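You operate a simulated robot arm through the tools that you are given. There is no shell and no other tool. Be economical: measure what you need, move in short steps, check, and stop when the job is done.

You run a simulated robot arm. Do the job below in one go: nothing can be reset, and whatever is moved stays where it is left.

## Task
Take the grey pad and put it on the top of the long workbench. Then take the blue pressure tester and leave it on the bare end of the marble shelf. Then put the yellow sign on the middle shelf of the tall shelf rack. Then put the blue sign on the middle shelf of the tall shelf rack. Then put the blue pin on the top of the green stand. Then take the large yellow spring and leave it on the top of the small desk. Then take the white insulator and put it on top of the large jug. Do these in the order given. Set down upright: yellow sign, blue sign, blue pin, white insulator.

The check looks at the end state, three seconds after you hand in, the way a careful person would. Anything else that was tipped, shoved, dropped, spilled or broken makes it a failure.

## Robot
A 6-joint arm with a two-finger gripper on a trunk, on a base that drives. Base frame: it is fixed to the floor where the robot stands at the start and does not move with it; the origin is under the middle of the robot, x ahead of it, y to its left, z up. Readings come in m, degrees, newtons and seconds.
With the tool pointing down near the work surface it reaches from about 0.54 to 0.8 m from the robot's upright axis, wherever it stands. Its first joint turns from -166.0 to 166.0 degrees. Places, roughly: bare end of the marble shelf (20x80 cm) [-0.58, -2.96, 0.88]; blue pin (3x3x5 cm) [-0.8, 0.6, 0.8]; blue pressure tester [-1, 0.5, 1]; blue sign [-1, 0.5, 1.25]; grey pad (9x6x4 cm) [0.5, -0.1, 0.7]; large jug [1.5, -2.25, 1]; large yellow spring (6x5x11 cm) [-1, 0.1, 1.3]; middle shelf of the tall shelf rack [-0.9, 0.4, 0.8]; top of the green stand [1.6, -1.7, 0.7]; top of the long workbench [3.3, -3.8, 0.9]; top of the small desk [1.4, -2.2, 0.9]; white insulator (6x6x9 cm) [1.3, -2.1, 0.9]; yellow sign [-1, 0.5, 1.25]. Payload 1.66 kg.
The tool frame sits at the grasp point between the pads (the TCP): z along the fingers, y along the line on which they close. The tips reach 0.016 m beyond it. Largest opening 0.111 m; the body of the gripper starts 0.104 m behind the TCP.
Orientation is told as [roll, pitch, yaw] about the base's x, y, z axes, in that order, counted from this pose: with the fingers straight down and closing along the base's y, the tool's x points along the base's -x, its y along +y and its z along -z.

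## Interface
- The arm moves only by the tool arm_command. Its argument "moves" is a list of rows, each a list of 7 numbers: the shift along the base's x, y, z in m, then the turn, a rotation vector about the base's x, y, z in rad, then the gripper command, from -1 (fully open) to 1 (shut), values between in proportion. In form: [[tx, ty, tz, ax, ay, az, hand], ...]. A call has 1 to 12 rows; each row is the pose to reach, as a shift and turn from the pose commanded when the call began. Each row takes 0.2 s and may step no farther than 0.05 m and 8.6 degrees from the row before; otherwise, or with a gripper value out of range, the whole call is refused. A pose out of reach is approached as far as the arm can. The call stops where the force on the tool passes 40 N (or 10 N more than at its start, if that is more) or the arm is blocked; 0.2 s more then pass. Each finger halts on what it meets, pressing with about 32 N; the grip force reading is that of the motor and also rises with nothing between the fingers. The clock runs only during rows and for 0.2 s after the last one: add rows that repeat a pose to give the fingers time. It gives the time, the measured TCP pose, the force on the tool (base axes), the opening and the grip force at its end, in the units of the frame above (readings bear some noise), with the torque about the TCP (base axes, N m) and any sound that the robot's microphone picked up.
- Cameras (640 x 400 px; columns grow to the right, rows downward): "scene" is now at [0.0357, 0.198, 1.5425]; the picture's right is [0.14, -0.99, 0.00], its down [-0.92, -0.13, -0.36] and it looks along [0.36, 0.05, -0.93] (base axes); focal length 214 px, centre (320, 200). "wrist" rides on the gripper at [0.07, 0.014, -0.143] in the tool frame; the picture's right is [-0.19, 0.98, 0.00], its down [-0.87, -0.17, -0.47] and it looks along [-0.46, -0.09, 0.88] (tool axes); focal length 230 px, centre (320, 200). There is no depth. A picture from a camera that has moved, and an enlarged one, comes with that camera's place and axes in the base frame and with its lens.
- grab_frame(camera): a new picture of that camera. It takes no simulated time.
- slide_trunk(by): slides the trunk up (or, below 0, down) by that many m; the arm and the scene camera ride with it, the base frame stays. It gives what a move gives, with no picture.
- base_move(legs): drives the robot by 1 to 6 legs, each [ahead, left, turn to the left] in m, m and degrees, along the robot's own axes; the way and the turn of a leg run together, so that a leg with both is an arc; at most 1.5 m and 180 degrees a leg. The arm and the cameras ride along, it lands a little off, and it stops where it bumps. It gives what a move gives.
- head_to(pan, tilt): turns the head with the scene camera to pan (to the left, within 120 degrees either way) and tilt (down, from -29 to 69), counted from straight ahead of the robot. It gives what a move gives.
- enlarge(camera, box): a new picture of the part [left, top, right, bottom] of that camera's present view, enlarged. It takes no simulated time.
- hand_in(): hands the job in; it is judged then, once.

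Go step by step. Nothing tells you exact positions but the pictures and the camera data: compare them with the known pose of the tool, close in by small moves and look again before you grip or let go. The budget is 207 turns and 184 pictures, counting those below and the enlarged ones. Unless the task says otherwise, let go and move clear before handing in, and close with one line.

The tools are called after ">>>" by a JSON object that holds its "op" and its "data". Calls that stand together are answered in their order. arm_command: Moves the arm, as the interface text tells. Its arguments: {"type":"object","properties":{"moves":{"type":"array","items":{"type":"array","items":{"type":"number"}}}},"required":["moves"]} The other tools are called the same way: slide_trunk (by) slides the trunk up or down; base_move (legs) drives the base; head_to (pan, tilt) turns the head that bears the scene camera; grab_frame (camera) takes a picture; enlarge (camera, box) takes an enlarged picture of a part of a camera's view; hand_in () hands the job in.

At the start:

```text
time_s: 0.0
position: [-0.3926, 0.2107, 1.5285]
tool_rot: [0.1, 0.0, 0.0]
wrist_force: [0.7, -0.5, -0.2]
ft_torque: [0.0, 0.02, -0.02]
grip_width: 0.1109
gripper_force: 0.0
trunk travel left (down, up): [-0.165, 0.425]
robot x, y, heading: [0.002, -0.0017, 0.1]
head pan, tilt: [8.1, 68.8]
```

scene: 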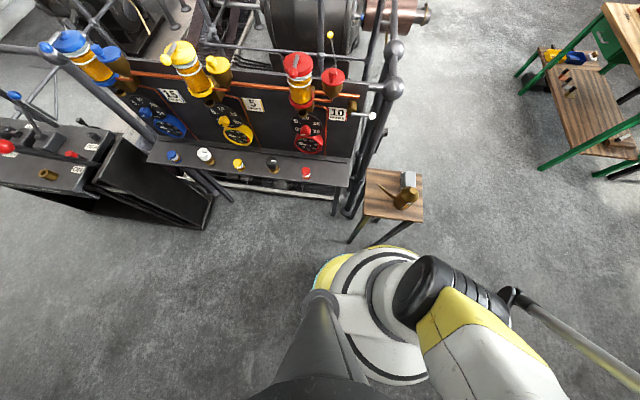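
wrist: 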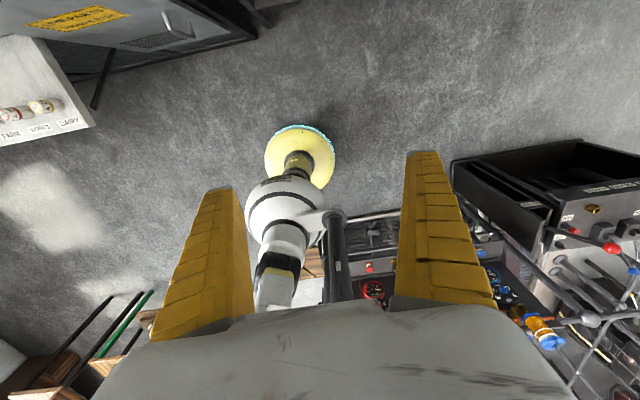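

I see the robot near a test panel, with a small stool ahead carrying a grey block and a brass bell. I'll look around first.

>>> {"op": "enlarge", "data": {"camera": "scene", "box": [320, 140, 480, 240]}}

>>> {"op": "head_to", "data": {"pan": 0, "tilt": 25}}

>>> {"op": "grab_frame", "data": {"camera": "scene"}}

>>> {"op": "head_to", "data": {"pan": -70, "tilt": 20}}

>>> {"op": "grab_frame", "data": {"camera": "scene"}}

>>> {"op": "head_to", "data": {"pan": -120, "tilt": 20}}

>>> {"op": "grab_frame", "data": {"camera": "scene"}}

>>> {"op": "head_to", "data": {"pan": 118, "tilt": 20}}

>>> {"op": "grab_frame", "data": {"camera": "scene"}}

```text
4.00 times, centred on (400, 190) of scene
camera zoom: at [0.0357, 0.198, 1.5425], right [0.14, -0.99, 0.0], down [-0.92, -0.13, -0.36], along [0.36, 0.05, -0.93], focal length 858 px, centre (0, 240)
```

zoom: 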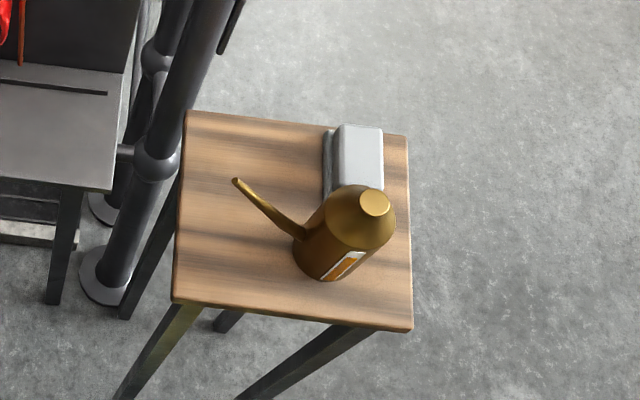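

```text
time_s: 1.1
position: [-0.3939, 0.211, 1.5297]
tool_rot: [0.1, 0.0, 0.0]
wrist_force: [-0.8, 0.3, -0.5]
ft_torque: [0.01, 0.01, 0.01]
grip_width: 0.1112
gripper_force: 0.2
trunk travel left (down, up): [-0.165, 0.425]
robot x, y, heading: [0.0008, -0.002, 0.2]
head pan, tilt: [0.0, 25.0]
```

```text
180 pictures are left
camera scene: at [0.0725, 0.1901, 1.6018], right [0.0, -1.0, 0.0], down [-0.42, 0.0, -0.91], along [0.91, 0.0, -0.42], focal length 214 px, centre (320, 200)
```

scene: 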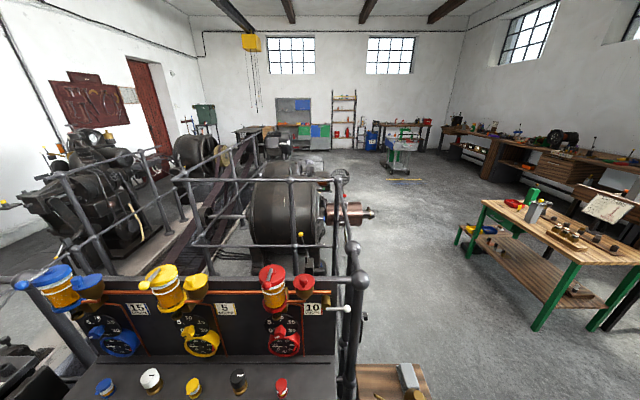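

```text
time_s: 2.5
position: [-0.3925, 0.2105, 1.5294]
tool_rot: [0.1, 0.0, 0.0]
wrist_force: [0.5, 0.7, 0.1]
ft_torque: [0.0, -0.03, 0.05]
grip_width: 0.1109
gripper_force: 0.1
trunk travel left (down, up): [-0.165, 0.425]
robot x, y, heading: [0.0012, 0.0003, 0.0]
head pan, tilt: [-70.0, 20.0]
```

```text
179 pictures are left
camera scene: at [0.0122, 0.1026, 1.61], right [-0.94, -0.34, 0.0], down [-0.12, 0.32, -0.94], along [0.32, -0.88, -0.34], focal length 214 px, centre (320, 200)
```

scene: 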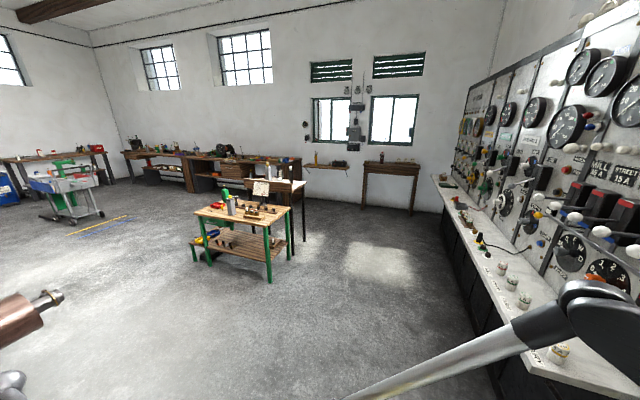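

```text
time_s: 3.7
position: [-0.3948, 0.2099, 1.5295]
tool_rot: [0.0, 0.1, 0.0]
wrist_force: [-0.1, -1.0, -0.4]
ft_torque: [0.0, -0.01, 0.0]
grip_width: 0.1108
gripper_force: 0.0
trunk travel left (down, up): [-0.165, 0.425]
robot x, y, heading: [0.0011, -0.0003, 0.2]
head pan, tilt: [-120.0, 20.0]
```

```text
178 pictures are left
camera scene: at [-0.0662, 0.1094, 1.61], right [-0.87, 0.5, 0.0], down [0.17, 0.3, -0.94], along [-0.47, -0.81, -0.34], focal length 214 px, centre (320, 200)
```

scene: 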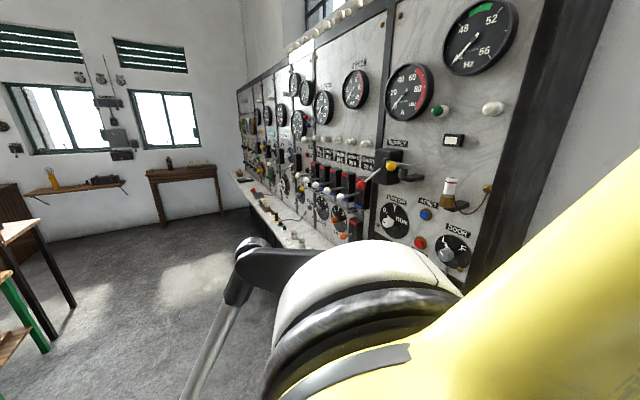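

```text
time_s: 7.1
position: [-0.3939, 0.2101, 1.53]
tool_rot: [0.0, 0.0, -0.1]
wrist_force: [-0.9, 0.7, 0.1]
ft_torque: [0.0, 0.02, -0.03]
grip_width: 0.1109
gripper_force: 0.0
trunk travel left (down, up): [-0.165, 0.425]
robot x, y, heading: [-0.0038, 0.001, 0.0]
head pan, tilt: [118.0, 20.0]
```

```text
177 pictures are left
camera scene: at [-0.0634, 0.2723, 1.61], right [0.88, 0.47, 0.0], down [0.16, -0.3, -0.94], along [-0.44, 0.83, -0.34], focal length 214 px, centre (320, 200)
```

scene: 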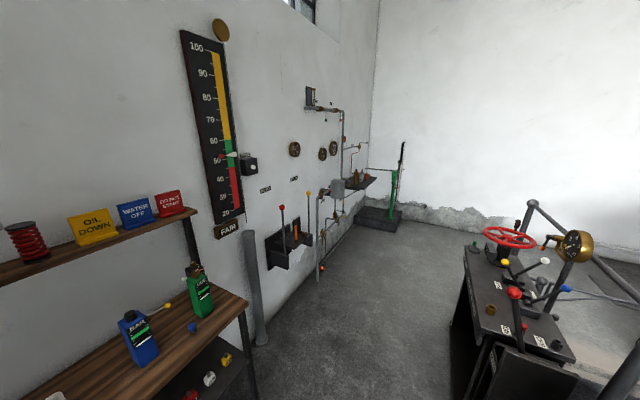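

The grey pad is on the stool at about (0.49, -0.13); the rack is behind-left and the green table is at right. I'll swing the arm round over the left to the front.

>>> {"op": "arm_command", "data": {"moves": [[0.0246, 0.0399, 0, 0, 0, -0.1047, -1], [0.0528, 0.0772, 0, 0, 0, -0.2094, -1], [0.0846, 0.1113, 0, 0, 0, -0.3142, -1], [0.1199, 0.1418, 0, 0, 0, -0.4189, -1], [0.1582, 0.1686, 0, 0, 0, -0.5236, -1], [0.1991, 0.1911, 0, 0, 0, -0.6283, -1], [0.2421, 0.2093, 0, 0, 0, -0.733, -1], [0.2868, 0.2228, 0, 0, 0, -0.8378, -1], [0.3326, 0.2317, 0, 0, 0, -0.9425, -1], [0.3791, 0.2356, 0, 0, 0, -1.0472, -1], [0.4258, 0.2347, 0, 0, 0, -1.1519, -1], [0.4721, 0.229, 0, 0, 0, -1.2566, -1]]}}

>>> {"op": "head_to", "data": {"pan": 0, "tilt": 60}}

>>> {"op": "grab_frame", "data": {"camera": "scene"}}

```text
time_s: 8.4
position: [-0.3066, 0.3361, 1.5241]
tool_rot: [-0.1, 0.0, -20.1]
wrist_force: [-0.9, -0.5, -0.2]
ft_torque: [0.01, -0.06, 0.01]
grip_width: 0.1107
gripper_force: 0.0
trunk travel left (down, up): [-0.165, 0.425]
robot x, y, heading: [0.0044, 0.0008, 0.1]
head pan, tilt: [118.0, 20.0]
stopped in row 6: the arm was blocked; the commanded pose is now the measured one
```

```text
time_s: 10.3
position: [-0.3016, 0.337, 1.524]
tool_rot: [-0.1, 0.0, -20.5]
wrist_force: [0.6, 0.5, 0.4]
ft_torque: [0.0, -0.02, -0.02]
grip_width: 0.111
gripper_force: 0.3
trunk travel left (down, up): [-0.165, 0.425]
robot x, y, heading: [-0.0006, -0.0011, -0.0]
head pan, tilt: [0.0, 60.0]
```

```text
176 pictures are left
camera scene: at [0.0468, 0.1899, 1.5519], right [0.0, -1.0, 0.0], down [-0.87, 0.0, -0.5], along [0.5, 0.0, -0.87], focal length 214 px, centre (320, 200)
```

scene: 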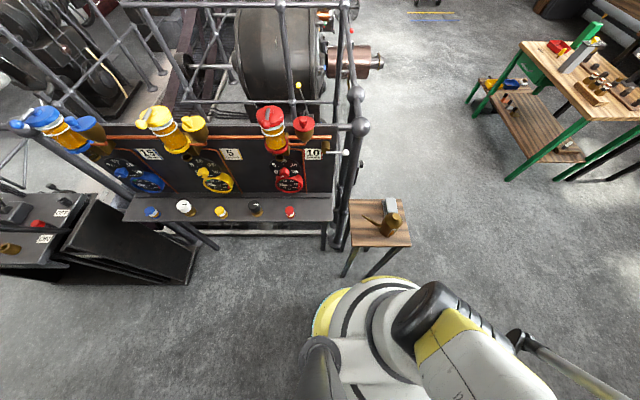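

The arm is blocked on the left by the camera mast, so it must go round by the right. I'll drive to the open floor first.

>>> {"op": "base_move", "data": {"legs": [[0.0, -0.5, 0], [0.3, -0.4, 0]]}}

>>> {"op": "head_to", "data": {"pan": -60, "tilt": 69}}

>>> {"op": "grab_frame", "data": {"camera": "scene"}}

>>> {"op": "grab_frame", "data": {"camera": "wrist"}}

```text
time_s: 15.8
position: [-0.0044, -0.5638, 1.5237]
tool_rot: [0.0, 0.0, -20.5]
wrist_force: [0.2, -0.9, 0.3]
ft_torque: [0.04, 0.0, 0.01]
grip_width: 0.1108
gripper_force: 0.0
trunk travel left (down, up): [-0.165, 0.425]
robot x, y, heading: [0.2938, -0.9001, 0.1]
head pan, tilt: [0.0, 60.0]
```

```text
time_s: 17.1
position: [-0.0053, -0.5637, 1.525]
tool_rot: [0.1, 0.0, -20.5]
wrist_force: [-0.5, 0.3, -0.6]
ft_torque: [0.0, 0.01, -0.01]
grip_width: 0.111
gripper_force: 0.0
trunk travel left (down, up): [-0.165, 0.425]
robot x, y, heading: [0.2968, -0.8997, 0.0]
head pan, tilt: [-60.0, 68.8]
```

```text
175 pictures are left
camera scene: at [0.3432, -0.7262, 1.5546], right [-0.22, -0.98, 0.0], down [-0.82, 0.19, -0.53], along [0.52, -0.12, -0.84], focal length 214 px, centre (320, 200)
```

scene: 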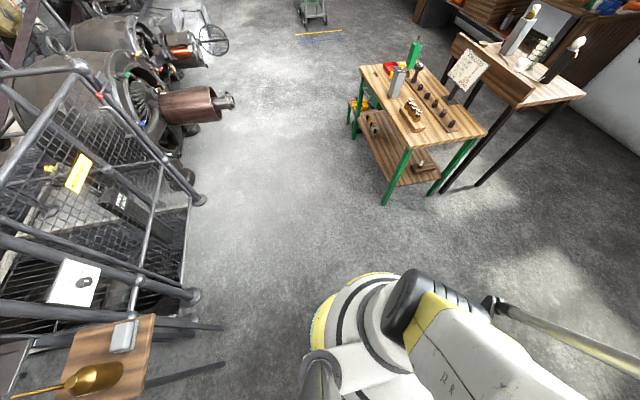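

```text
174 pictures are left
camera wrist: at [-0.0674, -0.5259, 1.6666], right [0.52, 0.85, 0.0], down [0.75, -0.46, 0.47], along [0.4, -0.25, -0.88], focal length 230 px, centre (320, 200)
```

wrist: 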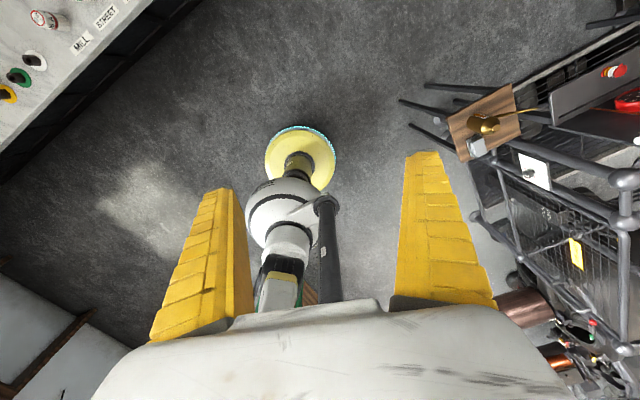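

The arm must be swung by the other side. I'll turn it step by step clockwise round the back, with open floor around.

>>> {"op": "arm_command", "data": {"moves": [[-0.0334, -0.033, 0, 0, 0, 0.1047, -1], [-0.0632, -0.0697, 0, 0, 0, 0.2094, -1], [-0.089, -0.1093, 0, 0, 0, 0.3142, -1], [-0.1106, -0.1514, 0, 0, 0, 0.4189, -1], [-0.1276, -0.1956, 0, 0, 0, 0.5236, -1], [-0.14, -0.2412, 0, 0, 0, 0.6283, -1], [-0.1474, -0.288, 0, 0, 0, 0.733, -1], [-0.15, -0.3352, 0, 0, 0, 0.8378, -1], [-0.1476, -0.3825, 0, 0, 0, 0.9425, -1], [-0.1403, -0.4292, 0, 0, 0, 1.0472, -1], [-0.1281, -0.4749, 0, 0, 0, 1.1519, -1], [-0.1112, -0.5191, 0, 0, 0, 1.2566, -1]]}}

>>> {"op": "grab_frame", "data": {"camera": "wrist"}}

```text
time_s: 19.7
position: [-0.0297, -0.8007, 1.528]
tool_rot: [-0.3, 0.5, 51.5]
wrist_force: [0.0, 0.6, -0.4]
ft_torque: [0.0, 0.05, 0.01]
grip_width: 0.1111
gripper_force: 0.0
out of reach, approached as far as the arm can: row 6, 7, 8, 9, 10, 11, 12
trunk travel left (down, up): [-0.165, 0.425]
robot x, y, heading: [0.295, -0.9007, -0.1]
head pan, tilt: [-60.0, 68.8]
```

```text
173 pictures are left
camera wrist: at [-0.0835, -0.8449, 1.6714], right [-0.65, 0.76, -0.01], down [0.67, 0.58, 0.46], along [0.35, 0.3, -0.89], focal length 230 px, centre (320, 200)
```

wrist: 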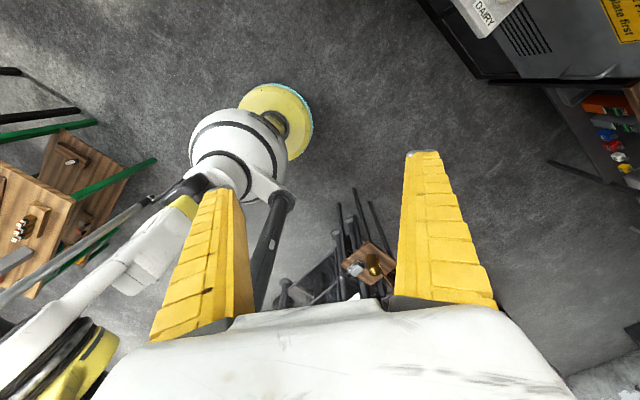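

The arm works only in the robot's rear-left sector (azimuth about 130–166°), so I'll turn the base so that sector faces the target. I'll set the robot south of the stool with heading -60°.

>>> {"op": "base_move", "data": {"legs": [[0, 0, -60], [0, 0.233, 0]]}}

>>> {"op": "head_to", "data": {"pan": 119, "tilt": 55}}

>>> {"op": "grab_frame", "data": {"camera": "scene"}}

>>> {"op": "grab_frame", "data": {"camera": "wrist"}}

```text
time_s: 24.1
position: [0.4237, -0.4525, 1.5291]
tool_rot: [-0.3, 0.8, -8.9]
wrist_force: [-0.2, -0.2, 0.1]
ft_torque: [-0.03, 0.06, 0.0]
grip_width: 0.1111
gripper_force: 0.1
trunk travel left (down, up): [-0.165, 0.425]
robot x, y, heading: [0.4992, -0.7866, -60.6]
head pan, tilt: [-60.0, 68.8]
```

```text
time_s: 26.8
position: [0.4235, -0.4527, 1.527]
tool_rot: [-0.3, 0.7, -9.0]
wrist_force: [-0.8, 0.0, -0.7]
ft_torque: [0.0, -0.02, 0.02]
grip_width: 0.1108
gripper_force: 0.1
trunk travel left (down, up): [-0.165, 0.425]
robot x, y, heading: [0.4968, -0.7852, -60.6]
head pan, tilt: [119.0, 55.0]
```

```text
172 pictures are left
camera scene: at [0.6911, -0.6137, 1.5579], right [0.85, -0.52, 0.0], down [-0.43, -0.7, -0.57], along [0.3, 0.49, -0.82], focal length 214 px, centre (320, 200)
```

scene: 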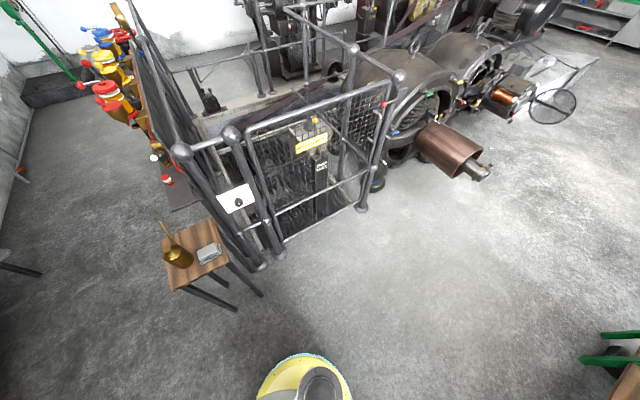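

```text
171 pictures are left
camera wrist: at [0.3579, -0.4269, 1.671], right [0.34, 0.94, -0.01], down [0.83, -0.3, 0.46], along [0.43, -0.16, -0.89], focal length 230 px, centre (320, 200)
```

wrist: 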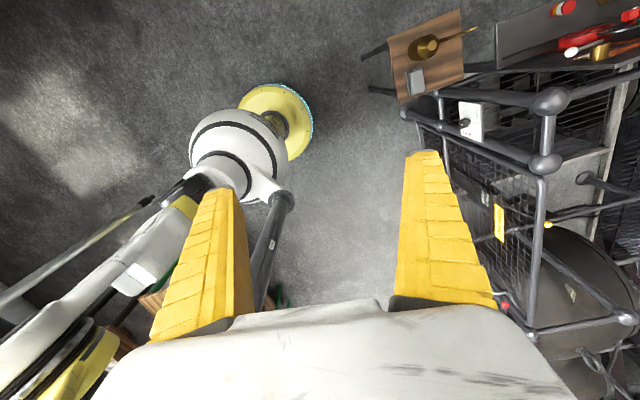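

The stool with the grey pad and the oil can is in view. I'll zoom in on the pad to get its shape and place.

>>> {"op": "enlarge", "data": {"camera": "scene", "box": [150, 210, 250, 290]}}

>>> {"op": "enlarge", "data": {"camera": "wrist", "box": [360, 0, 500, 110]}}

```text
5.00 times, centred on (200, 250) of scene
camera zoom: at [0.6911, -0.6137, 1.5579], right [0.85, -0.52, 0.0], down [-0.43, -0.7, -0.57], along [0.3, 0.49, -0.82], focal length 1072 px, centre (920, -50)
```

zoom: 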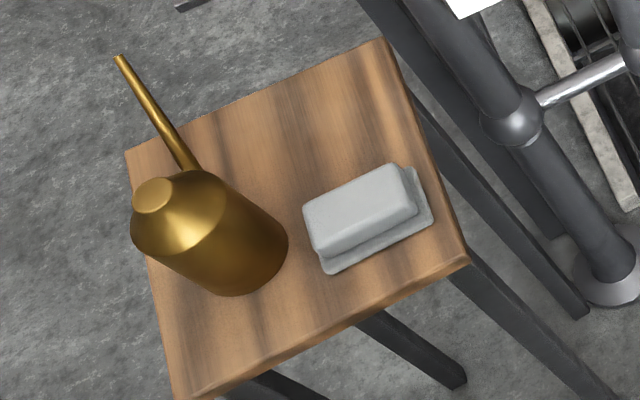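

```text
3.64 times, centred on (430, 55) of wrist
camera zoom: at [0.3579, -0.4269, 1.671], right [0.34, 0.94, -0.01], down [0.83, -0.3, 0.46], along [0.43, -0.16, -0.89], focal length 837 px, centre (-80, 727)
```

zoom: 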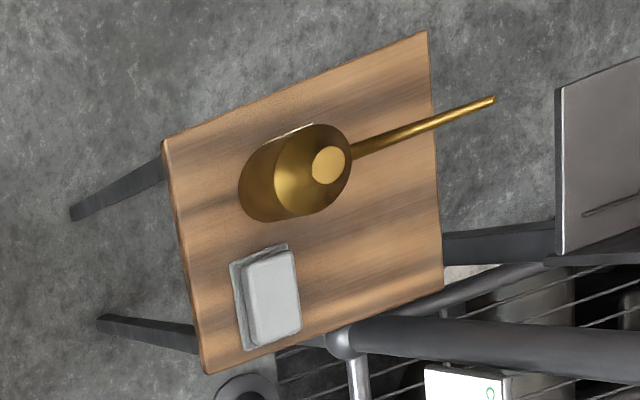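

The pad's long axis lies along x, its centre at about (0.475, -0.10), with the oil can beside it on the -x side. I'll turn the wrist so its camera sits on the side away from the can, moving over the pad while high up.

>>> {"op": "arm_command", "data": {"moves": [[0.0026, 0.0176, 0, 0, 0, -0.149, -1], [0.0052, 0.0352, 0, 0, 0, -0.298, -1], [0.0078, 0.0528, 0, 0, 0, -0.447, -1], [0.0104, 0.0704, 0, 0, 0, -0.596, -1], [0.013, 0.088, 0, 0, 0, -0.745, -1], [0.0156, 0.1056, 0, 0, 0, -0.894, -1], [0.0182, 0.1232, 0, 0, 0, -1.043, -1], [0.0208, 0.1408, 0, 0, 0, -1.192, -1], [0.0234, 0.1584, 0, 0, 0, -1.341, -1], [0.026, 0.176, 0, 0, 0, -1.49, -1]]}}

>>> {"op": "arm_command", "data": {"moves": [[0.0026, 0.0176, 0, 0, 0, -0.149, -1], [0.0052, 0.0352, 0, 0, 0, -0.298, -1], [0.0078, 0.0528, 0, 0, 0, -0.447, -1], [0.0104, 0.0704, 0, 0, 0, -0.596, -1], [0.013, 0.088, 0, 0, 0, -0.745, -1], [0.0156, 0.1056, 0, 0, 0, -0.894, -1], [0.0182, 0.1232, 0, 0, 0, -1.043, -1], [0.0208, 0.1408, 0, 0, 0, -1.192, -1], [0.0234, 0.1584, 0, 0, 0, -1.341, -1], [0.026, 0.176, 0, 0, 0, -1.49, -1]]}}

>>> {"op": "grab_frame", "data": {"camera": "wrist"}}

>>> {"op": "grab_frame", "data": {"camera": "scene"}}

```text
time_s: 29.0
position: [0.575, -0.2994, 1.5016]
tool_rot: [-2.6, 1.1, -90.2]
wrist_force: [2.9, 0.0, -0.8]
ft_torque: [0.0, 0.3, -0.01]
grip_width: 0.1109
gripper_force: 0.0
out of reach, approached as far as the arm can: row 8, 9, 10
trunk travel left (down, up): [-0.165, 0.425]
robot x, y, heading: [0.4992, -0.7858, -60.3]
head pan, tilt: [119.0, 55.0]
```

```text
time_s: 30.6
position: [0.6962, -0.287, 1.4816]
tool_rot: [-7.7, 3.0, -106.0]
wrist_force: [-0.7, -0.1, -0.8]
ft_torque: [0.0, -0.15, -0.03]
grip_width: 0.1111
gripper_force: 0.0
out of reach, approached as far as the arm can: row 1, 2, 3, 4, 5, 6, 7
trunk travel left (down, up): [-0.165, 0.425]
robot x, y, heading: [0.4976, -0.7881, -60.2]
head pan, tilt: [119.0, 55.0]
stopped in row 7: the arm was blocked; the commanded pose is now the measured one
```

```text
168 pictures are left
camera wrist: at [0.7445, -0.2334, 1.6257], right [0.89, -0.44, -0.14], down [-0.34, -0.83, 0.45], along [-0.31, -0.35, -0.88], focal length 230 px, centre (320, 200)
```

wrist: 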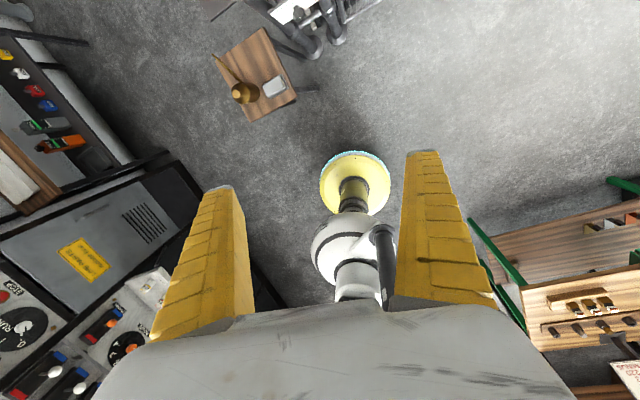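

```text
167 pictures are left
camera scene: at [0.6918, -0.6141, 1.5606], right [0.83, -0.56, 0.0], down [-0.45, -0.66, -0.6], along [0.34, 0.5, -0.8], focal length 214 px, centre (320, 200)
```

scene: 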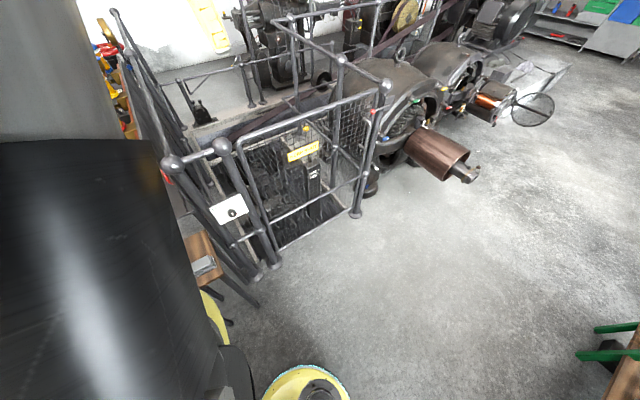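

The wrist ran into its turning limit that way, so I'll level the tool and turn it the other way round.

>>> {"op": "arm_command", "data": {"moves": [[-0.02, 0, -0.01, -0.041, -0.0595, 0.1, -1], [-0.05, 0, -0.02, -0.0754, -0.1229, 0.2, -1], [-0.08, 0, -0.03, -0.0666, -0.1279, 0.34, -1], [-0.11, 0, -0.04, -0.0575, -0.1323, 0.48, -1], [-0.14, 0, -0.05, -0.0481, -0.1359, 0.62, -1], [-0.17, 0, -0.05, -0.0385, -0.139, 0.76, -1], [-0.2, 0, -0.05, -0.0287, -0.1414, 0.9, -1]]}}

```text
time_s: 32.2
position: [0.5, -0.2571, 1.4546]
tool_rot: [-0.4, -0.2, -54.2]
wrist_force: [0.2, 0.9, 0.0]
ft_torque: [0.0, -0.01, 0.02]
grip_width: 0.1112
gripper_force: 0.0
out of reach, approached as far as the arm can: row 2, 3, 4, 5, 6, 7
trunk travel left (down, up): [-0.165, 0.425]
robot x, y, heading: [0.4949, -0.786, -60.4]
head pan, tilt: [119.0, 55.0]
```

>>> {"op": "arm_command", "data": {"moves": [[0, 0.02, 0, 0, 0, 0.145, -1], [0, 0.04, 0, 0, 0, 0.29, -1], [0, 0.06, 0, 0, 0, 0.435, -1], [0, 0.08, 0, 0, 0, 0.58, -1], [0, 0.1, 0, 0, 0, 0.725, -1], [0, 0.12, 0, 0, 0, 0.87, -1], [0, 0.13, 0, 0, 0, 1.015, -1], [0, 0.14, 0, 0, 0, 1.16, -1], [0, 0.14, 0, 0, 0, 1.305, -1], [0, 0.14, 0, 0, 0, 1.45, -1], [0, 0.14, 0, 0, 0, 1.595, -1], [0, 0.14, 0, 0, 0, 1.74, -1]]}}

>>> {"op": "arm_command", "data": {"moves": [[0, 0, 0, 0, 0, 0.145, -1], [0, 0, 0, 0, 0, 0.29, -1], [0, 0, 0, 0, 0, 0.435, -1], [0, 0, 0, 0, 0, 0.58, -1], [0, 0, 0, 0, 0, 0.725, -1], [0, 0, 0, 0, 0, 0.87, -1], [0, 0, 0, 0, 0, 1.015, -1], [0, 0, 0, 0, 0, 1.16, -1], [0, 0, 0, 0, 0, 1.305, -1], [0, 0, 0, 0, 0, 1.45, -1], [0, 0, 0, 0, 0, 1.595, -1], [0, 0, 0, 0, 0, 1.74, -1]]}}

```text
time_s: 34.8
position: [0.5019, -0.1984, 1.4178]
tool_rot: [-0.5, 0.1, 43.2]
wrist_force: [-0.1, 0.6, 0.0]
ft_torque: [-0.04, 0.01, 0.0]
grip_width: 0.111
gripper_force: 0.0
out of reach, approached as far as the arm can: row 2, 3, 4, 5, 6, 7, 8, 9, 10, 11, 12
trunk travel left (down, up): [-0.165, 0.425]
robot x, y, heading: [0.4955, -0.7871, -60.4]
head pan, tilt: [119.0, 55.0]
```

```text
time_s: 37.4
position: [0.5019, -0.2014, 1.4184]
tool_rot: [-0.4, 0.0, 145.3]
wrist_force: [-0.3, 0.7, 0.5]
ft_torque: [0.04, 0.01, 0.01]
grip_width: 0.1112
gripper_force: 0.0
trunk travel left (down, up): [-0.165, 0.425]
robot x, y, heading: [0.495, -0.7871, -60.4]
head pan, tilt: [119.0, 55.0]
```

>>> {"op": "arm_command", "data": {"moves": [[0, 0, -0.045, 0, 0, 0.1, -1], [0, 0, -0.09, 0, 0, 0.2, -1], [0, 0, -0.135, 0, 0, 0.3, -1], [-0.005, 0.015, -0.18, 0, 0, 0.4, -1], [-0.01, 0.03, -0.22, 0, 0, 0.5, -1], [-0.015, 0.045, -0.26, 0, 0, 0.606, -1], [-0.02, 0.06, -0.3, 0, 0, 0.606, -1], [-0.025, 0.08, -0.34, 0, 0, 0.606, -1], [-0.027, 0.1, -0.38, 0, 0, 0.606, -1], [-0.027, 0.1, -0.42, 0, 0, 0.606, -1], [-0.027, 0.1, -0.46, 0, 0, 0.606, -1]]}}

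>>> {"op": "grab_frame", "data": {"camera": "wrist"}}

>>> {"op": "grab_frame", "data": {"camera": "scene"}}

```text
time_s: 39.8
position: [0.4758, -0.0949, 0.9745]
tool_rot: [-0.5, 0.1, 179.8]
wrist_force: [1.1, -10.3, -13.2]
ft_torque: [1.37, 0.03, -0.04]
grip_width: 0.111
gripper_force: 0.2
out of reach, approached as far as the arm can: row 2, 3, 4, 5, 6, 7, 8, 9, 10
trunk travel left (down, up): [-0.165, 0.425]
robot x, y, heading: [0.5018, -0.7884, -60.4]
head pan, tilt: [119.0, 55.0]
```

```text
166 pictures are left
camera wrist: at [0.5452, -0.109, 1.1179], right [-0.19, -0.98, -0.01], down [-0.86, 0.17, 0.47], along [-0.46, 0.1, -0.88], focal length 230 px, centre (320, 200)
```

wrist: 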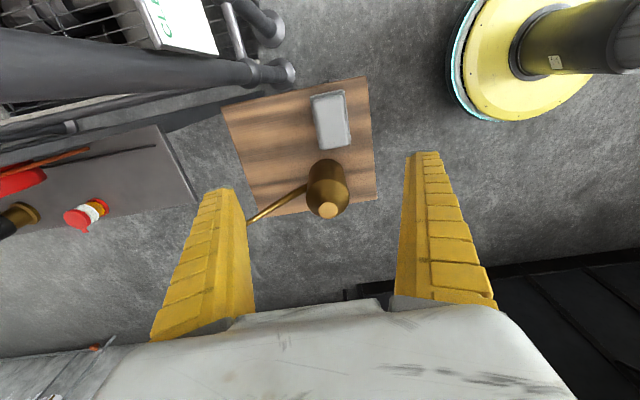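

```text
165 pictures are left
camera scene: at [0.691, -0.6184, 1.5589], right [0.85, -0.52, 0.0], down [-0.43, -0.7, -0.58], along [0.3, 0.49, -0.82], focal length 214 px, centre (320, 200)
```

scene: 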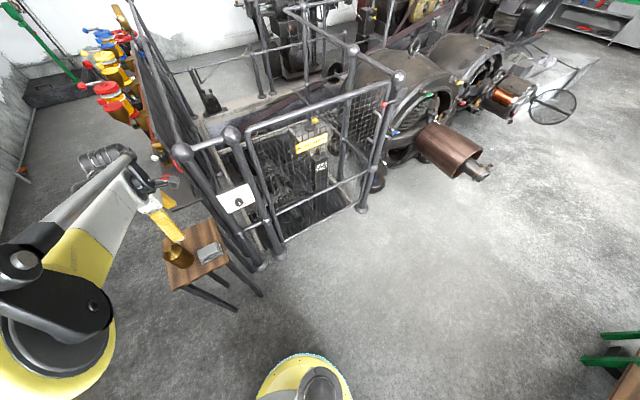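

The pad is right under the gripper at about (0.484, -0.108), and the tool is aligned with it. I'll correct x-y and check whether the force reading is real.

>>> {"op": "arm_command", "data": {"moves": [[0.008, -0.012, 0, 0, 0, 0, -1], [0.008, -0.012, 0, 0, 0, 0, -1]]}}

>>> {"op": "enlarge", "data": {"camera": "scene", "box": [70, 110, 270, 290]}}

```text
time_s: 40.4
position: [0.4843, -0.1137, 0.9589]
tool_rot: [-0.4, 0.0, 179.8]
wrist_force: [0.1, 0.5, 0.2]
ft_torque: [-0.03, 0.01, 0.01]
grip_width: 0.1108
gripper_force: 0.1
trunk travel left (down, up): [-0.165, 0.425]
robot x, y, heading: [0.5002, -0.7848, -60.5]
head pan, tilt: [119.0, 55.0]
```

```text
2.22 times, centred on (170, 200) of scene
camera zoom: at [0.6908, -0.613, 1.5578], right [0.85, -0.52, 0.0], down [-0.43, -0.7, -0.57], along [0.3, 0.49, -0.82], focal length 477 px, centre (653, 200)
```

zoom: 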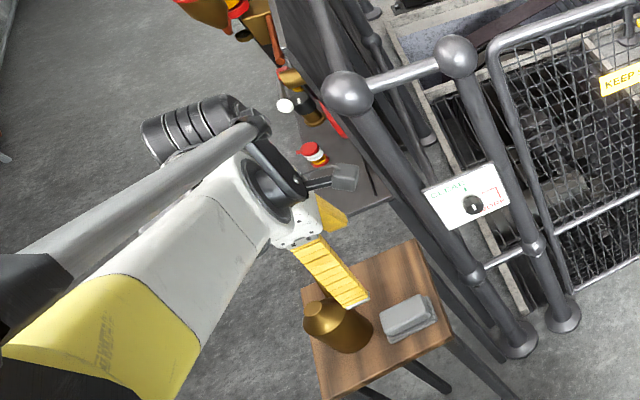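

Nothing is being touched. I'll descend, stopping above the pad for a check.

>>> {"op": "arm_command", "data": {"moves": [[0, 0.002, -0.04, 0, 0, 0, -1], [0, 0.004, -0.08, 0, 0, 0, -1], [0, 0.005, -0.12, 0, 0, 0, -1], [0, 0.005, -0.15, 0, 0, 0, -1], [0, 0.005, -0.15, 0, 0, 0, -1]]}}

>>> {"op": "grab_frame", "data": {"camera": "wrist"}}

>>> {"op": "enlarge", "data": {"camera": "scene", "box": [130, 170, 270, 290]}}

```text
time_s: 41.6
position: [0.4842, -0.1091, 0.8088]
tool_rot: [-0.5, 0.0, 179.7]
wrist_force: [-0.1, 0.5, -0.4]
ft_torque: [0.01, 0.02, 0.03]
grip_width: 0.1109
gripper_force: 0.1
trunk travel left (down, up): [-0.165, 0.425]
robot x, y, heading: [0.4945, -0.7866, -60.2]
head pan, tilt: [119.0, 55.0]
```

```text
163 pictures are left
camera wrist: at [0.5531, -0.1219, 0.9512], right [-0.19, -0.98, -0.01], down [-0.86, 0.17, 0.47], along [-0.46, 0.1, -0.88], focal length 230 px, centre (320, 200)
```

wrist: 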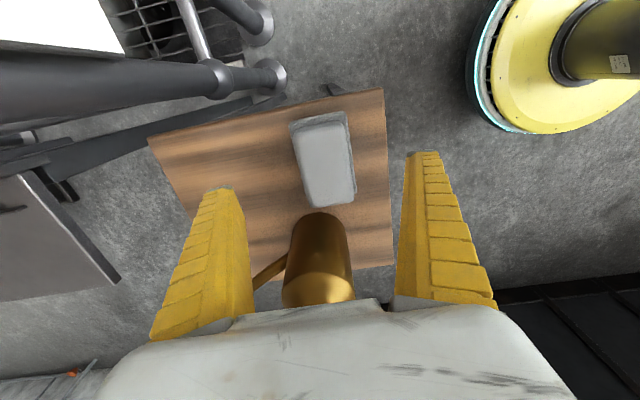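

```text
3.33 times, centred on (200, 230) of scene
camera zoom: at [0.6908, -0.6135, 1.5579], right [0.85, -0.52, 0.0], down [-0.43, -0.7, -0.57], along [0.3, 0.49, -0.82], focal length 715 px, centre (720, 100)
```

zoom: 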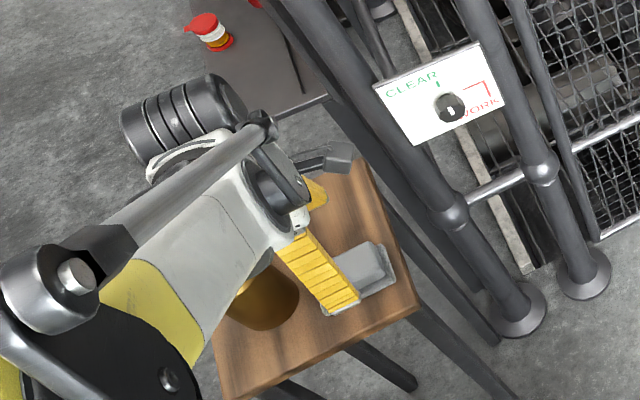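

>>> {"op": "arm_command", "data": {"moves": [[0, -0.001, -0.03, 0, 0, 0, -1], [0, -0.001, -0.06, 0, 0, 0, -1], [0, -0.001, -0.083, 0, 0, 0, -1], [0, -0.001, -0.083, 0, 0, 0, -1]]}}

>>> {"op": "grab_frame", "data": {"camera": "wrist"}}

>>> {"op": "enlarge", "data": {"camera": "scene", "box": [130, 170, 270, 290]}}

```text
time_s: 42.6
position: [0.4842, -0.1119, 0.7312]
tool_rot: [-0.5, 0.0, 179.9]
wrist_force: [-0.2, -9.2, 77.9]
ft_torque: [-0.86, 0.03, 0.0]
grip_width: 0.0675
gripper_force: 34.4
trunk travel left (down, up): [-0.165, 0.425]
robot x, y, heading: [0.4984, -0.7888, -60.5]
head pan, tilt: [119.0, 55.0]
stopped in row 4: the force on the tool passed its limit at 41 N (the readings are from after the stop); the commanded pose is now the measured one
```

```text
161 pictures are left
camera wrist: at [0.5533, -0.1251, 0.8744], right [-0.19, -0.98, -0.01], down [-0.86, 0.17, 0.47], along [-0.46, 0.1, -0.88], focal length 230 px, centre (320, 200)
```

wrist: 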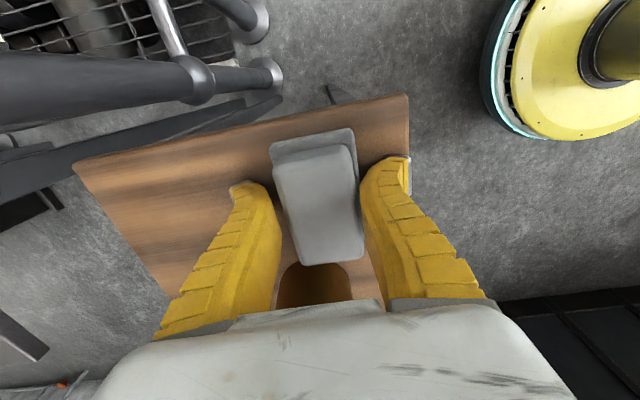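

```text
3.33 times, centred on (200, 230) of scene
camera zoom: at [0.6908, -0.6183, 1.5589], right [0.85, -0.52, 0.0], down [-0.43, -0.7, -0.58], along [0.3, 0.49, -0.82], focal length 715 px, centre (720, 100)
```

zoom: 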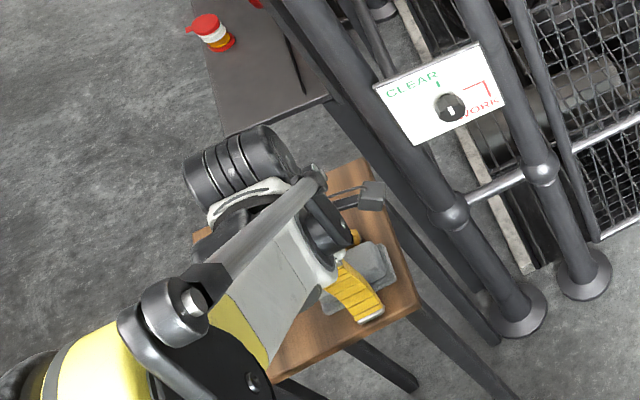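

The fingertips met the stool top (about z 0.715). I'll rise a little and see whether the fingers recover.

>>> {"op": "arm_command", "data": {"moves": [[0, 0, 0.008, 0, 0, 0, -1], [0, 0, 0.01, 0, 0, 0, -1], [0, 0, 0.01, 0, 0, 0, -1]]}}

>>> {"op": "grab_frame", "data": {"camera": "wrist"}}

```text
time_s: 43.4
position: [0.4849, -0.1096, 0.7383]
tool_rot: [-0.4, -0.1, 179.8]
wrist_force: [0.6, -0.9, -0.1]
ft_torque: [0.0, -0.02, -0.01]
grip_width: 0.1106
gripper_force: 0.1
trunk travel left (down, up): [-0.165, 0.425]
robot x, y, heading: [0.4996, -0.7887, -60.2]
head pan, tilt: [119.0, 55.0]
```

```text
159 pictures are left
camera wrist: at [0.5529, -0.1237, 0.8802], right [-0.19, -0.98, 0.0], down [-0.86, 0.17, 0.47], along [-0.46, 0.1, -0.88], focal length 230 px, centre (320, 200)
```

wrist: 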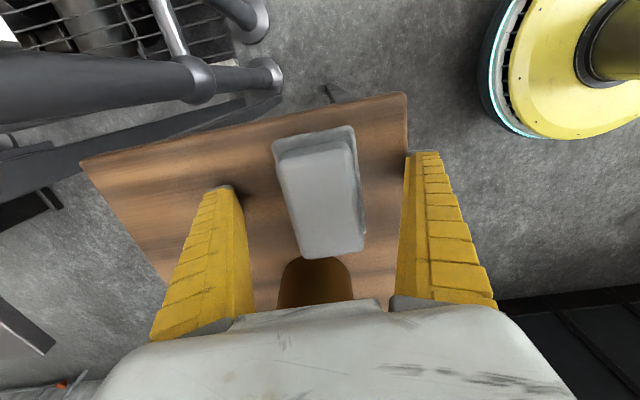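

>>> {"op": "arm_command", "data": {"moves": [[0, 0, -0.002, 0, 0, 0, 0], [0, 0, -0.002, 0, 0, 0, 1], [0, 0, -0.002, 0, 0, 0, 1], [0, 0, -0.002, 0, 0, 0, 1]]}}

>>> {"op": "arm_command", "data": {"moves": [[0, 0, 0.03, 0, 0, 0, 1], [0, 0, 0.06, 0, 0, 0, 1], [0, 0, 0.1, 0, 0, 0, 1], [0, 0, 0.14, 0, 0, 0, 1]]}}

>>> {"op": "grab_frame", "data": {"camera": "wrist"}}

```text
time_s: 44.4
position: [0.483, -0.1105, 0.7374]
tool_rot: [-0.3, 0.0, 179.8]
wrist_force: [-0.3, -6.3, 11.2]
ft_torque: [-0.2, -0.01, 0.04]
grip_width: 0.0517
gripper_force: 32.3
trunk travel left (down, up): [-0.165, 0.425]
robot x, y, heading: [0.4945, -0.781, -60.4]
head pan, tilt: [119.0, 55.0]
```

```text
time_s: 45.4
position: [0.485, -0.1099, 0.8752]
tool_rot: [-0.1, 0.0, 179.9]
wrist_force: [-0.8, 0.2, -0.7]
ft_torque: [0.02, -0.01, 0.04]
grip_width: 0.0512
gripper_force: 32.1
trunk travel left (down, up): [-0.165, 0.425]
robot x, y, heading: [0.4977, -0.7859, -60.4]
head pan, tilt: [119.0, 55.0]
```

```text
158 pictures are left
camera wrist: at [0.554, -0.1234, 1.0183], right [-0.19, -0.98, 0.0], down [-0.86, 0.17, 0.47], along [-0.46, 0.1, -0.88], focal length 230 px, centre (320, 200)
```

wrist: 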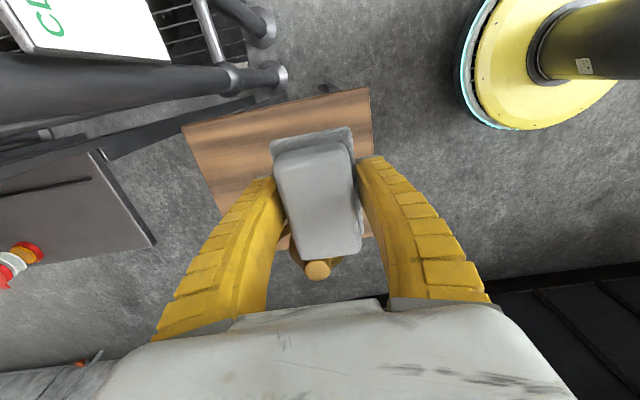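

The pad is held. I'll lift it to a carrying height, then look along the route to the workbench.

>>> {"op": "arm_command", "data": {"moves": [[0, -0.01, 0.04, 0, 0, 0, 1], [0, -0.02, 0.08, 0, 0, 0, 1], [0, -0.03, 0.12, 0, 0, 0, 1], [0, -0.04, 0.16, 0, 0, 0, 1], [0, -0.05, 0.2, 0, 0, 0, 1], [0, -0.06, 0.24, 0, 0, 0, 1], [0, -0.07, 0.28, 0, 0, 0, 1], [0, -0.08, 0.32, 0, 0, 0, 1]]}}

>>> {"op": "head_to", "data": {"pan": 40, "tilt": 20}}

>>> {"op": "grab_frame", "data": {"camera": "scene"}}

>>> {"op": "head_to", "data": {"pan": 0, "tilt": 20}}

>>> {"op": "grab_frame", "data": {"camera": "scene"}}

```text
time_s: 47.2
position: [0.4831, -0.1913, 1.1965]
tool_rot: [-0.4, -0.1, 179.8]
wrist_force: [1.0, -0.1, -0.2]
ft_torque: [0.0, 0.01, 0.03]
grip_width: 0.0513
gripper_force: 31.5
trunk travel left (down, up): [-0.165, 0.425]
robot x, y, heading: [0.4982, -0.7853, -60.4]
head pan, tilt: [119.0, 55.0]
```

```text
time_s: 48.8
position: [0.4831, -0.1899, 1.1955]
tool_rot: [-0.2, 0.0, 179.8]
wrist_force: [0.8, -0.9, -0.8]
ft_torque: [0.01, 0.0, 0.01]
grip_width: 0.0513
gripper_force: 32.3
trunk travel left (down, up): [-0.165, 0.425]
robot x, y, heading: [0.4979, -0.7834, -60.4]
head pan, tilt: [40.0, 20.0]
```

```text
157 pictures are left
camera scene: at [0.7405, -0.7075, 1.61], right [-0.35, -0.94, 0.0], down [-0.32, 0.12, -0.94], along [0.88, -0.33, -0.34], focal length 214 px, centre (320, 200)
```

scene: 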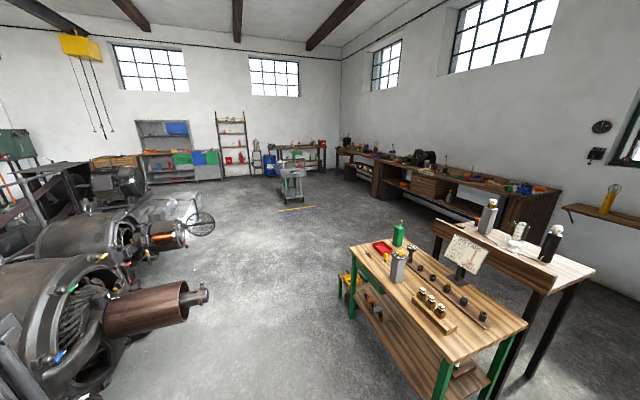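

```text
time_s: 49.8
position: [0.4834, -0.1896, 1.1951]
tool_rot: [-0.2, 0.0, 179.8]
wrist_force: [0.8, -0.5, 0.0]
ft_torque: [-0.01, -0.02, 0.02]
grip_width: 0.0512
gripper_force: 32.2
trunk travel left (down, up): [-0.165, 0.425]
robot x, y, heading: [0.4979, -0.7847, -60.5]
head pan, tilt: [0.0, 20.0]
```

```text
156 pictures are left
camera scene: at [0.6993, -0.756, 1.61], right [-0.87, -0.49, 0.0], down [-0.17, 0.3, -0.94], along [0.46, -0.82, -0.34], focal length 214 px, centre (320, 200)
```

scene: 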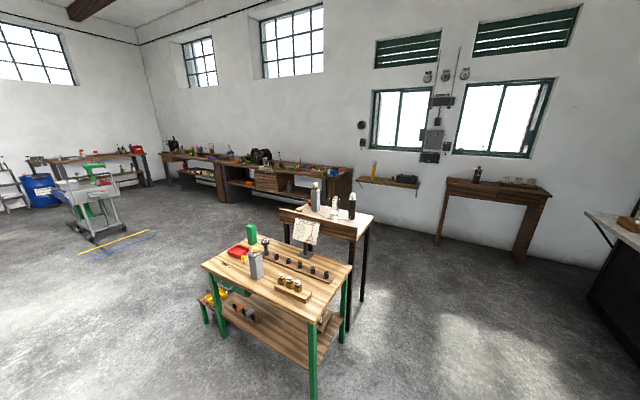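

>>> {"op": "enlarge", "data": {"camera": "scene", "box": [200, 130, 380, 240]}}

```text
3.56 times, centred on (290, 185) of scene
camera zoom: at [0.6993, -0.756, 1.61], right [-0.87, -0.49, 0.0], down [-0.17, 0.3, -0.94], along [0.46, -0.82, -0.34], focal length 763 px, centre (427, 253)
```

zoom: 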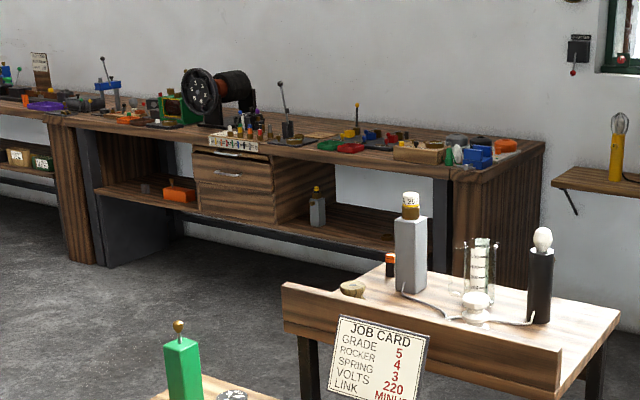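

The bench top runs from about x 2.0 to 4.5 with its front edge at y ≈ -3.35. I'll drive along the free corridor to (2.9, -0.83) and turn round there.

>>> {"op": "base_move", "data": {"legs": [[0.612, 1.03, 0], [0.612, 1.03, 0], [0, 0, -180]]}}

>>> {"op": "head_to", "data": {"pan": 119, "tilt": 25}}

>>> {"op": "grab_frame", "data": {"camera": "scene"}}

```text
time_s: 69.0
position: [2.8965, -1.4401, 1.1952]
tool_rot: [-0.2, 0.0, -1.7]
wrist_force: [0.1, -0.5, -1.0]
ft_torque: [-0.01, -0.02, -0.02]
grip_width: 0.0512
gripper_force: 32.2
trunk travel left (down, up): [-0.165, 0.425]
robot x, y, heading: [2.8984, -0.846, 118.2]
head pan, tilt: [0.0, 20.0]
```

```text
time_s: 71.0
position: [2.898, -1.4402, 1.1954]
tool_rot: [-0.2, 0.0, -1.6]
wrist_force: [-0.9, 0.3, -1.4]
ft_torque: [-0.02, 0.02, -0.02]
grip_width: 0.0511
gripper_force: 31.8
trunk travel left (down, up): [-0.165, 0.425]
robot x, y, heading: [2.8997, -0.8439, 118.2]
head pan, tilt: [119.0, 25.0]
```

```text
154 pictures are left
camera scene: at [2.6907, -1.0279, 1.6019], right [-0.84, 0.54, 0.0], down [0.23, 0.35, -0.91], along [-0.49, -0.76, -0.42], focal length 214 px, centre (320, 200)
```

scene: 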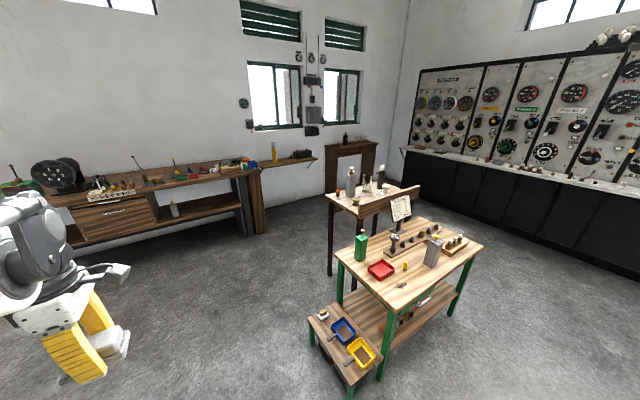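

>>> {"op": "base_move", "data": {"legs": [[-0.82, 0.27, 0], [-0.82, 0.27, 0]]}}

>>> {"op": "head_to", "data": {"pan": 119, "tilt": 40}}

>>> {"op": "grab_frame", "data": {"camera": "scene"}}

>>> {"op": "grab_frame", "data": {"camera": "wrist"}}

```text
time_s: 79.7
position: [3.1874, -3.1439, 1.1958]
tool_rot: [-0.2, -0.1, -2.1]
wrist_force: [-0.7, 0.2, -0.1]
ft_torque: [0.03, 0.03, 0.02]
grip_width: 0.051
gripper_force: 31.5
trunk travel left (down, up): [-0.165, 0.425]
robot x, y, heading: [3.1948, -2.5432, 117.7]
head pan, tilt: [119.0, 25.0]
```

```text
time_s: 80.5
position: [3.1864, -3.1428, 1.1949]
tool_rot: [-0.3, -0.1, -2.0]
wrist_force: [0.0, 0.5, -1.0]
ft_torque: [0.03, 0.0, -0.02]
grip_width: 0.051
gripper_force: 32.3
trunk travel left (down, up): [-0.165, 0.425]
robot x, y, heading: [3.1874, -2.5475, 117.7]
head pan, tilt: [119.0, 40.0]
```

```text
153 pictures are left
camera scene: at [2.9869, -2.7226, 1.5786], right [-0.84, 0.55, 0.0], down [0.35, 0.54, -0.77], along [-0.42, -0.64, -0.64], focal length 214 px, centre (320, 200)
```

scene: 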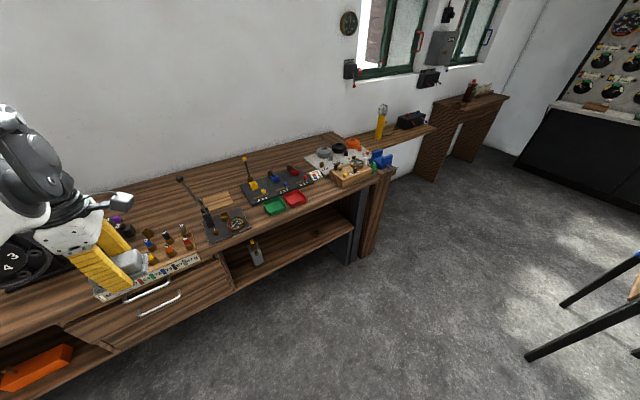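

```text
152 pictures are left
camera wrist: at [3.117, -3.1246, 1.3381], right [0.22, 0.97, 0.0], down [0.86, -0.2, 0.47], along [0.46, -0.11, -0.88], focal length 230 px, centre (320, 200)
```

wrist: 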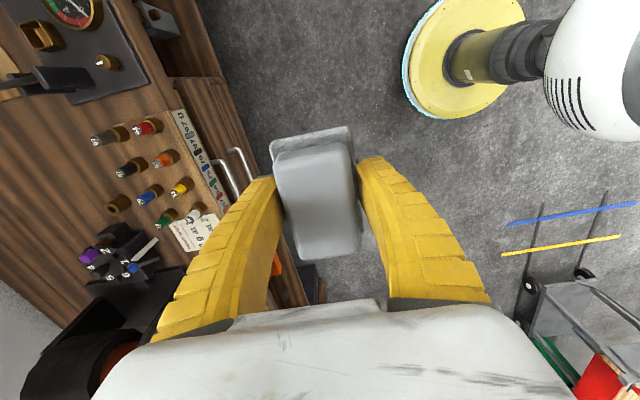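

>>> {"op": "enlarge", "data": {"camera": "scene", "box": [80, 120, 420, 310]}}

```text
1.88 times, centred on (250, 215) of scene
camera zoom: at [2.9869, -2.7226, 1.5786], right [-0.84, 0.55, 0.0], down [0.35, 0.54, -0.77], along [-0.42, -0.64, -0.64], focal length 404 px, centre (452, 172)
```

zoom: 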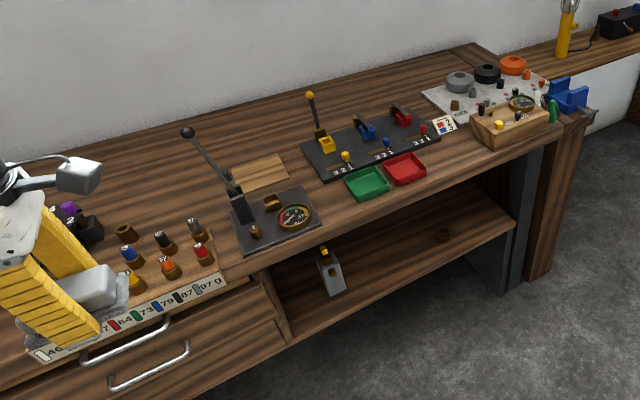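

There is a free patch of bench top at about (3.2, -3.76), behind the pins and left of the lever. I'll drive in closer.

>>> {"op": "base_move", "data": {"legs": [[-0.434, 0.205, 0]]}}

>>> {"op": "grab_frame", "data": {"camera": "scene"}}

>>> {"op": "grab_frame", "data": {"camera": "wrist"}}

```text
time_s: 83.3
position: [3.2028, -3.624, 1.1954]
tool_rot: [-0.3, -0.1, -2.1]
wrist_force: [0.9, -1.2, -0.7]
ft_torque: [0.0, 0.01, -0.04]
grip_width: 0.0511
gripper_force: 32.1
trunk travel left (down, up): [-0.165, 0.425]
robot x, y, heading: [3.2101, -3.0252, 117.5]
head pan, tilt: [119.0, 40.0]
```

```text
150 pictures are left
camera scene: at [3.0044, -3.2033, 1.5785], right [-0.84, 0.55, 0.0], down [0.35, 0.54, -0.77], along [-0.42, -0.64, -0.64], focal length 214 px, centre (320, 200)
```

scene: 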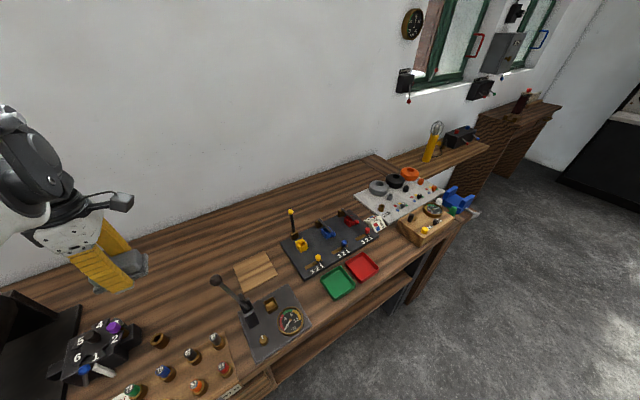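

```text
149 pictures are left
camera wrist: at [3.1337, -3.6055, 1.3378], right [0.23, 0.97, 0.0], down [0.86, -0.2, 0.47], along [0.46, -0.11, -0.88], focal length 230 px, centre (320, 200)
```

wrist: 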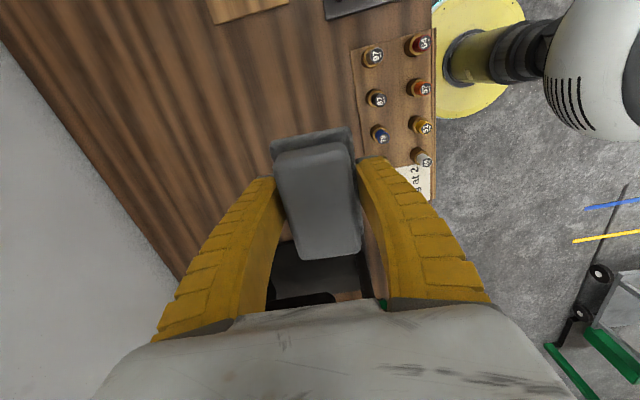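

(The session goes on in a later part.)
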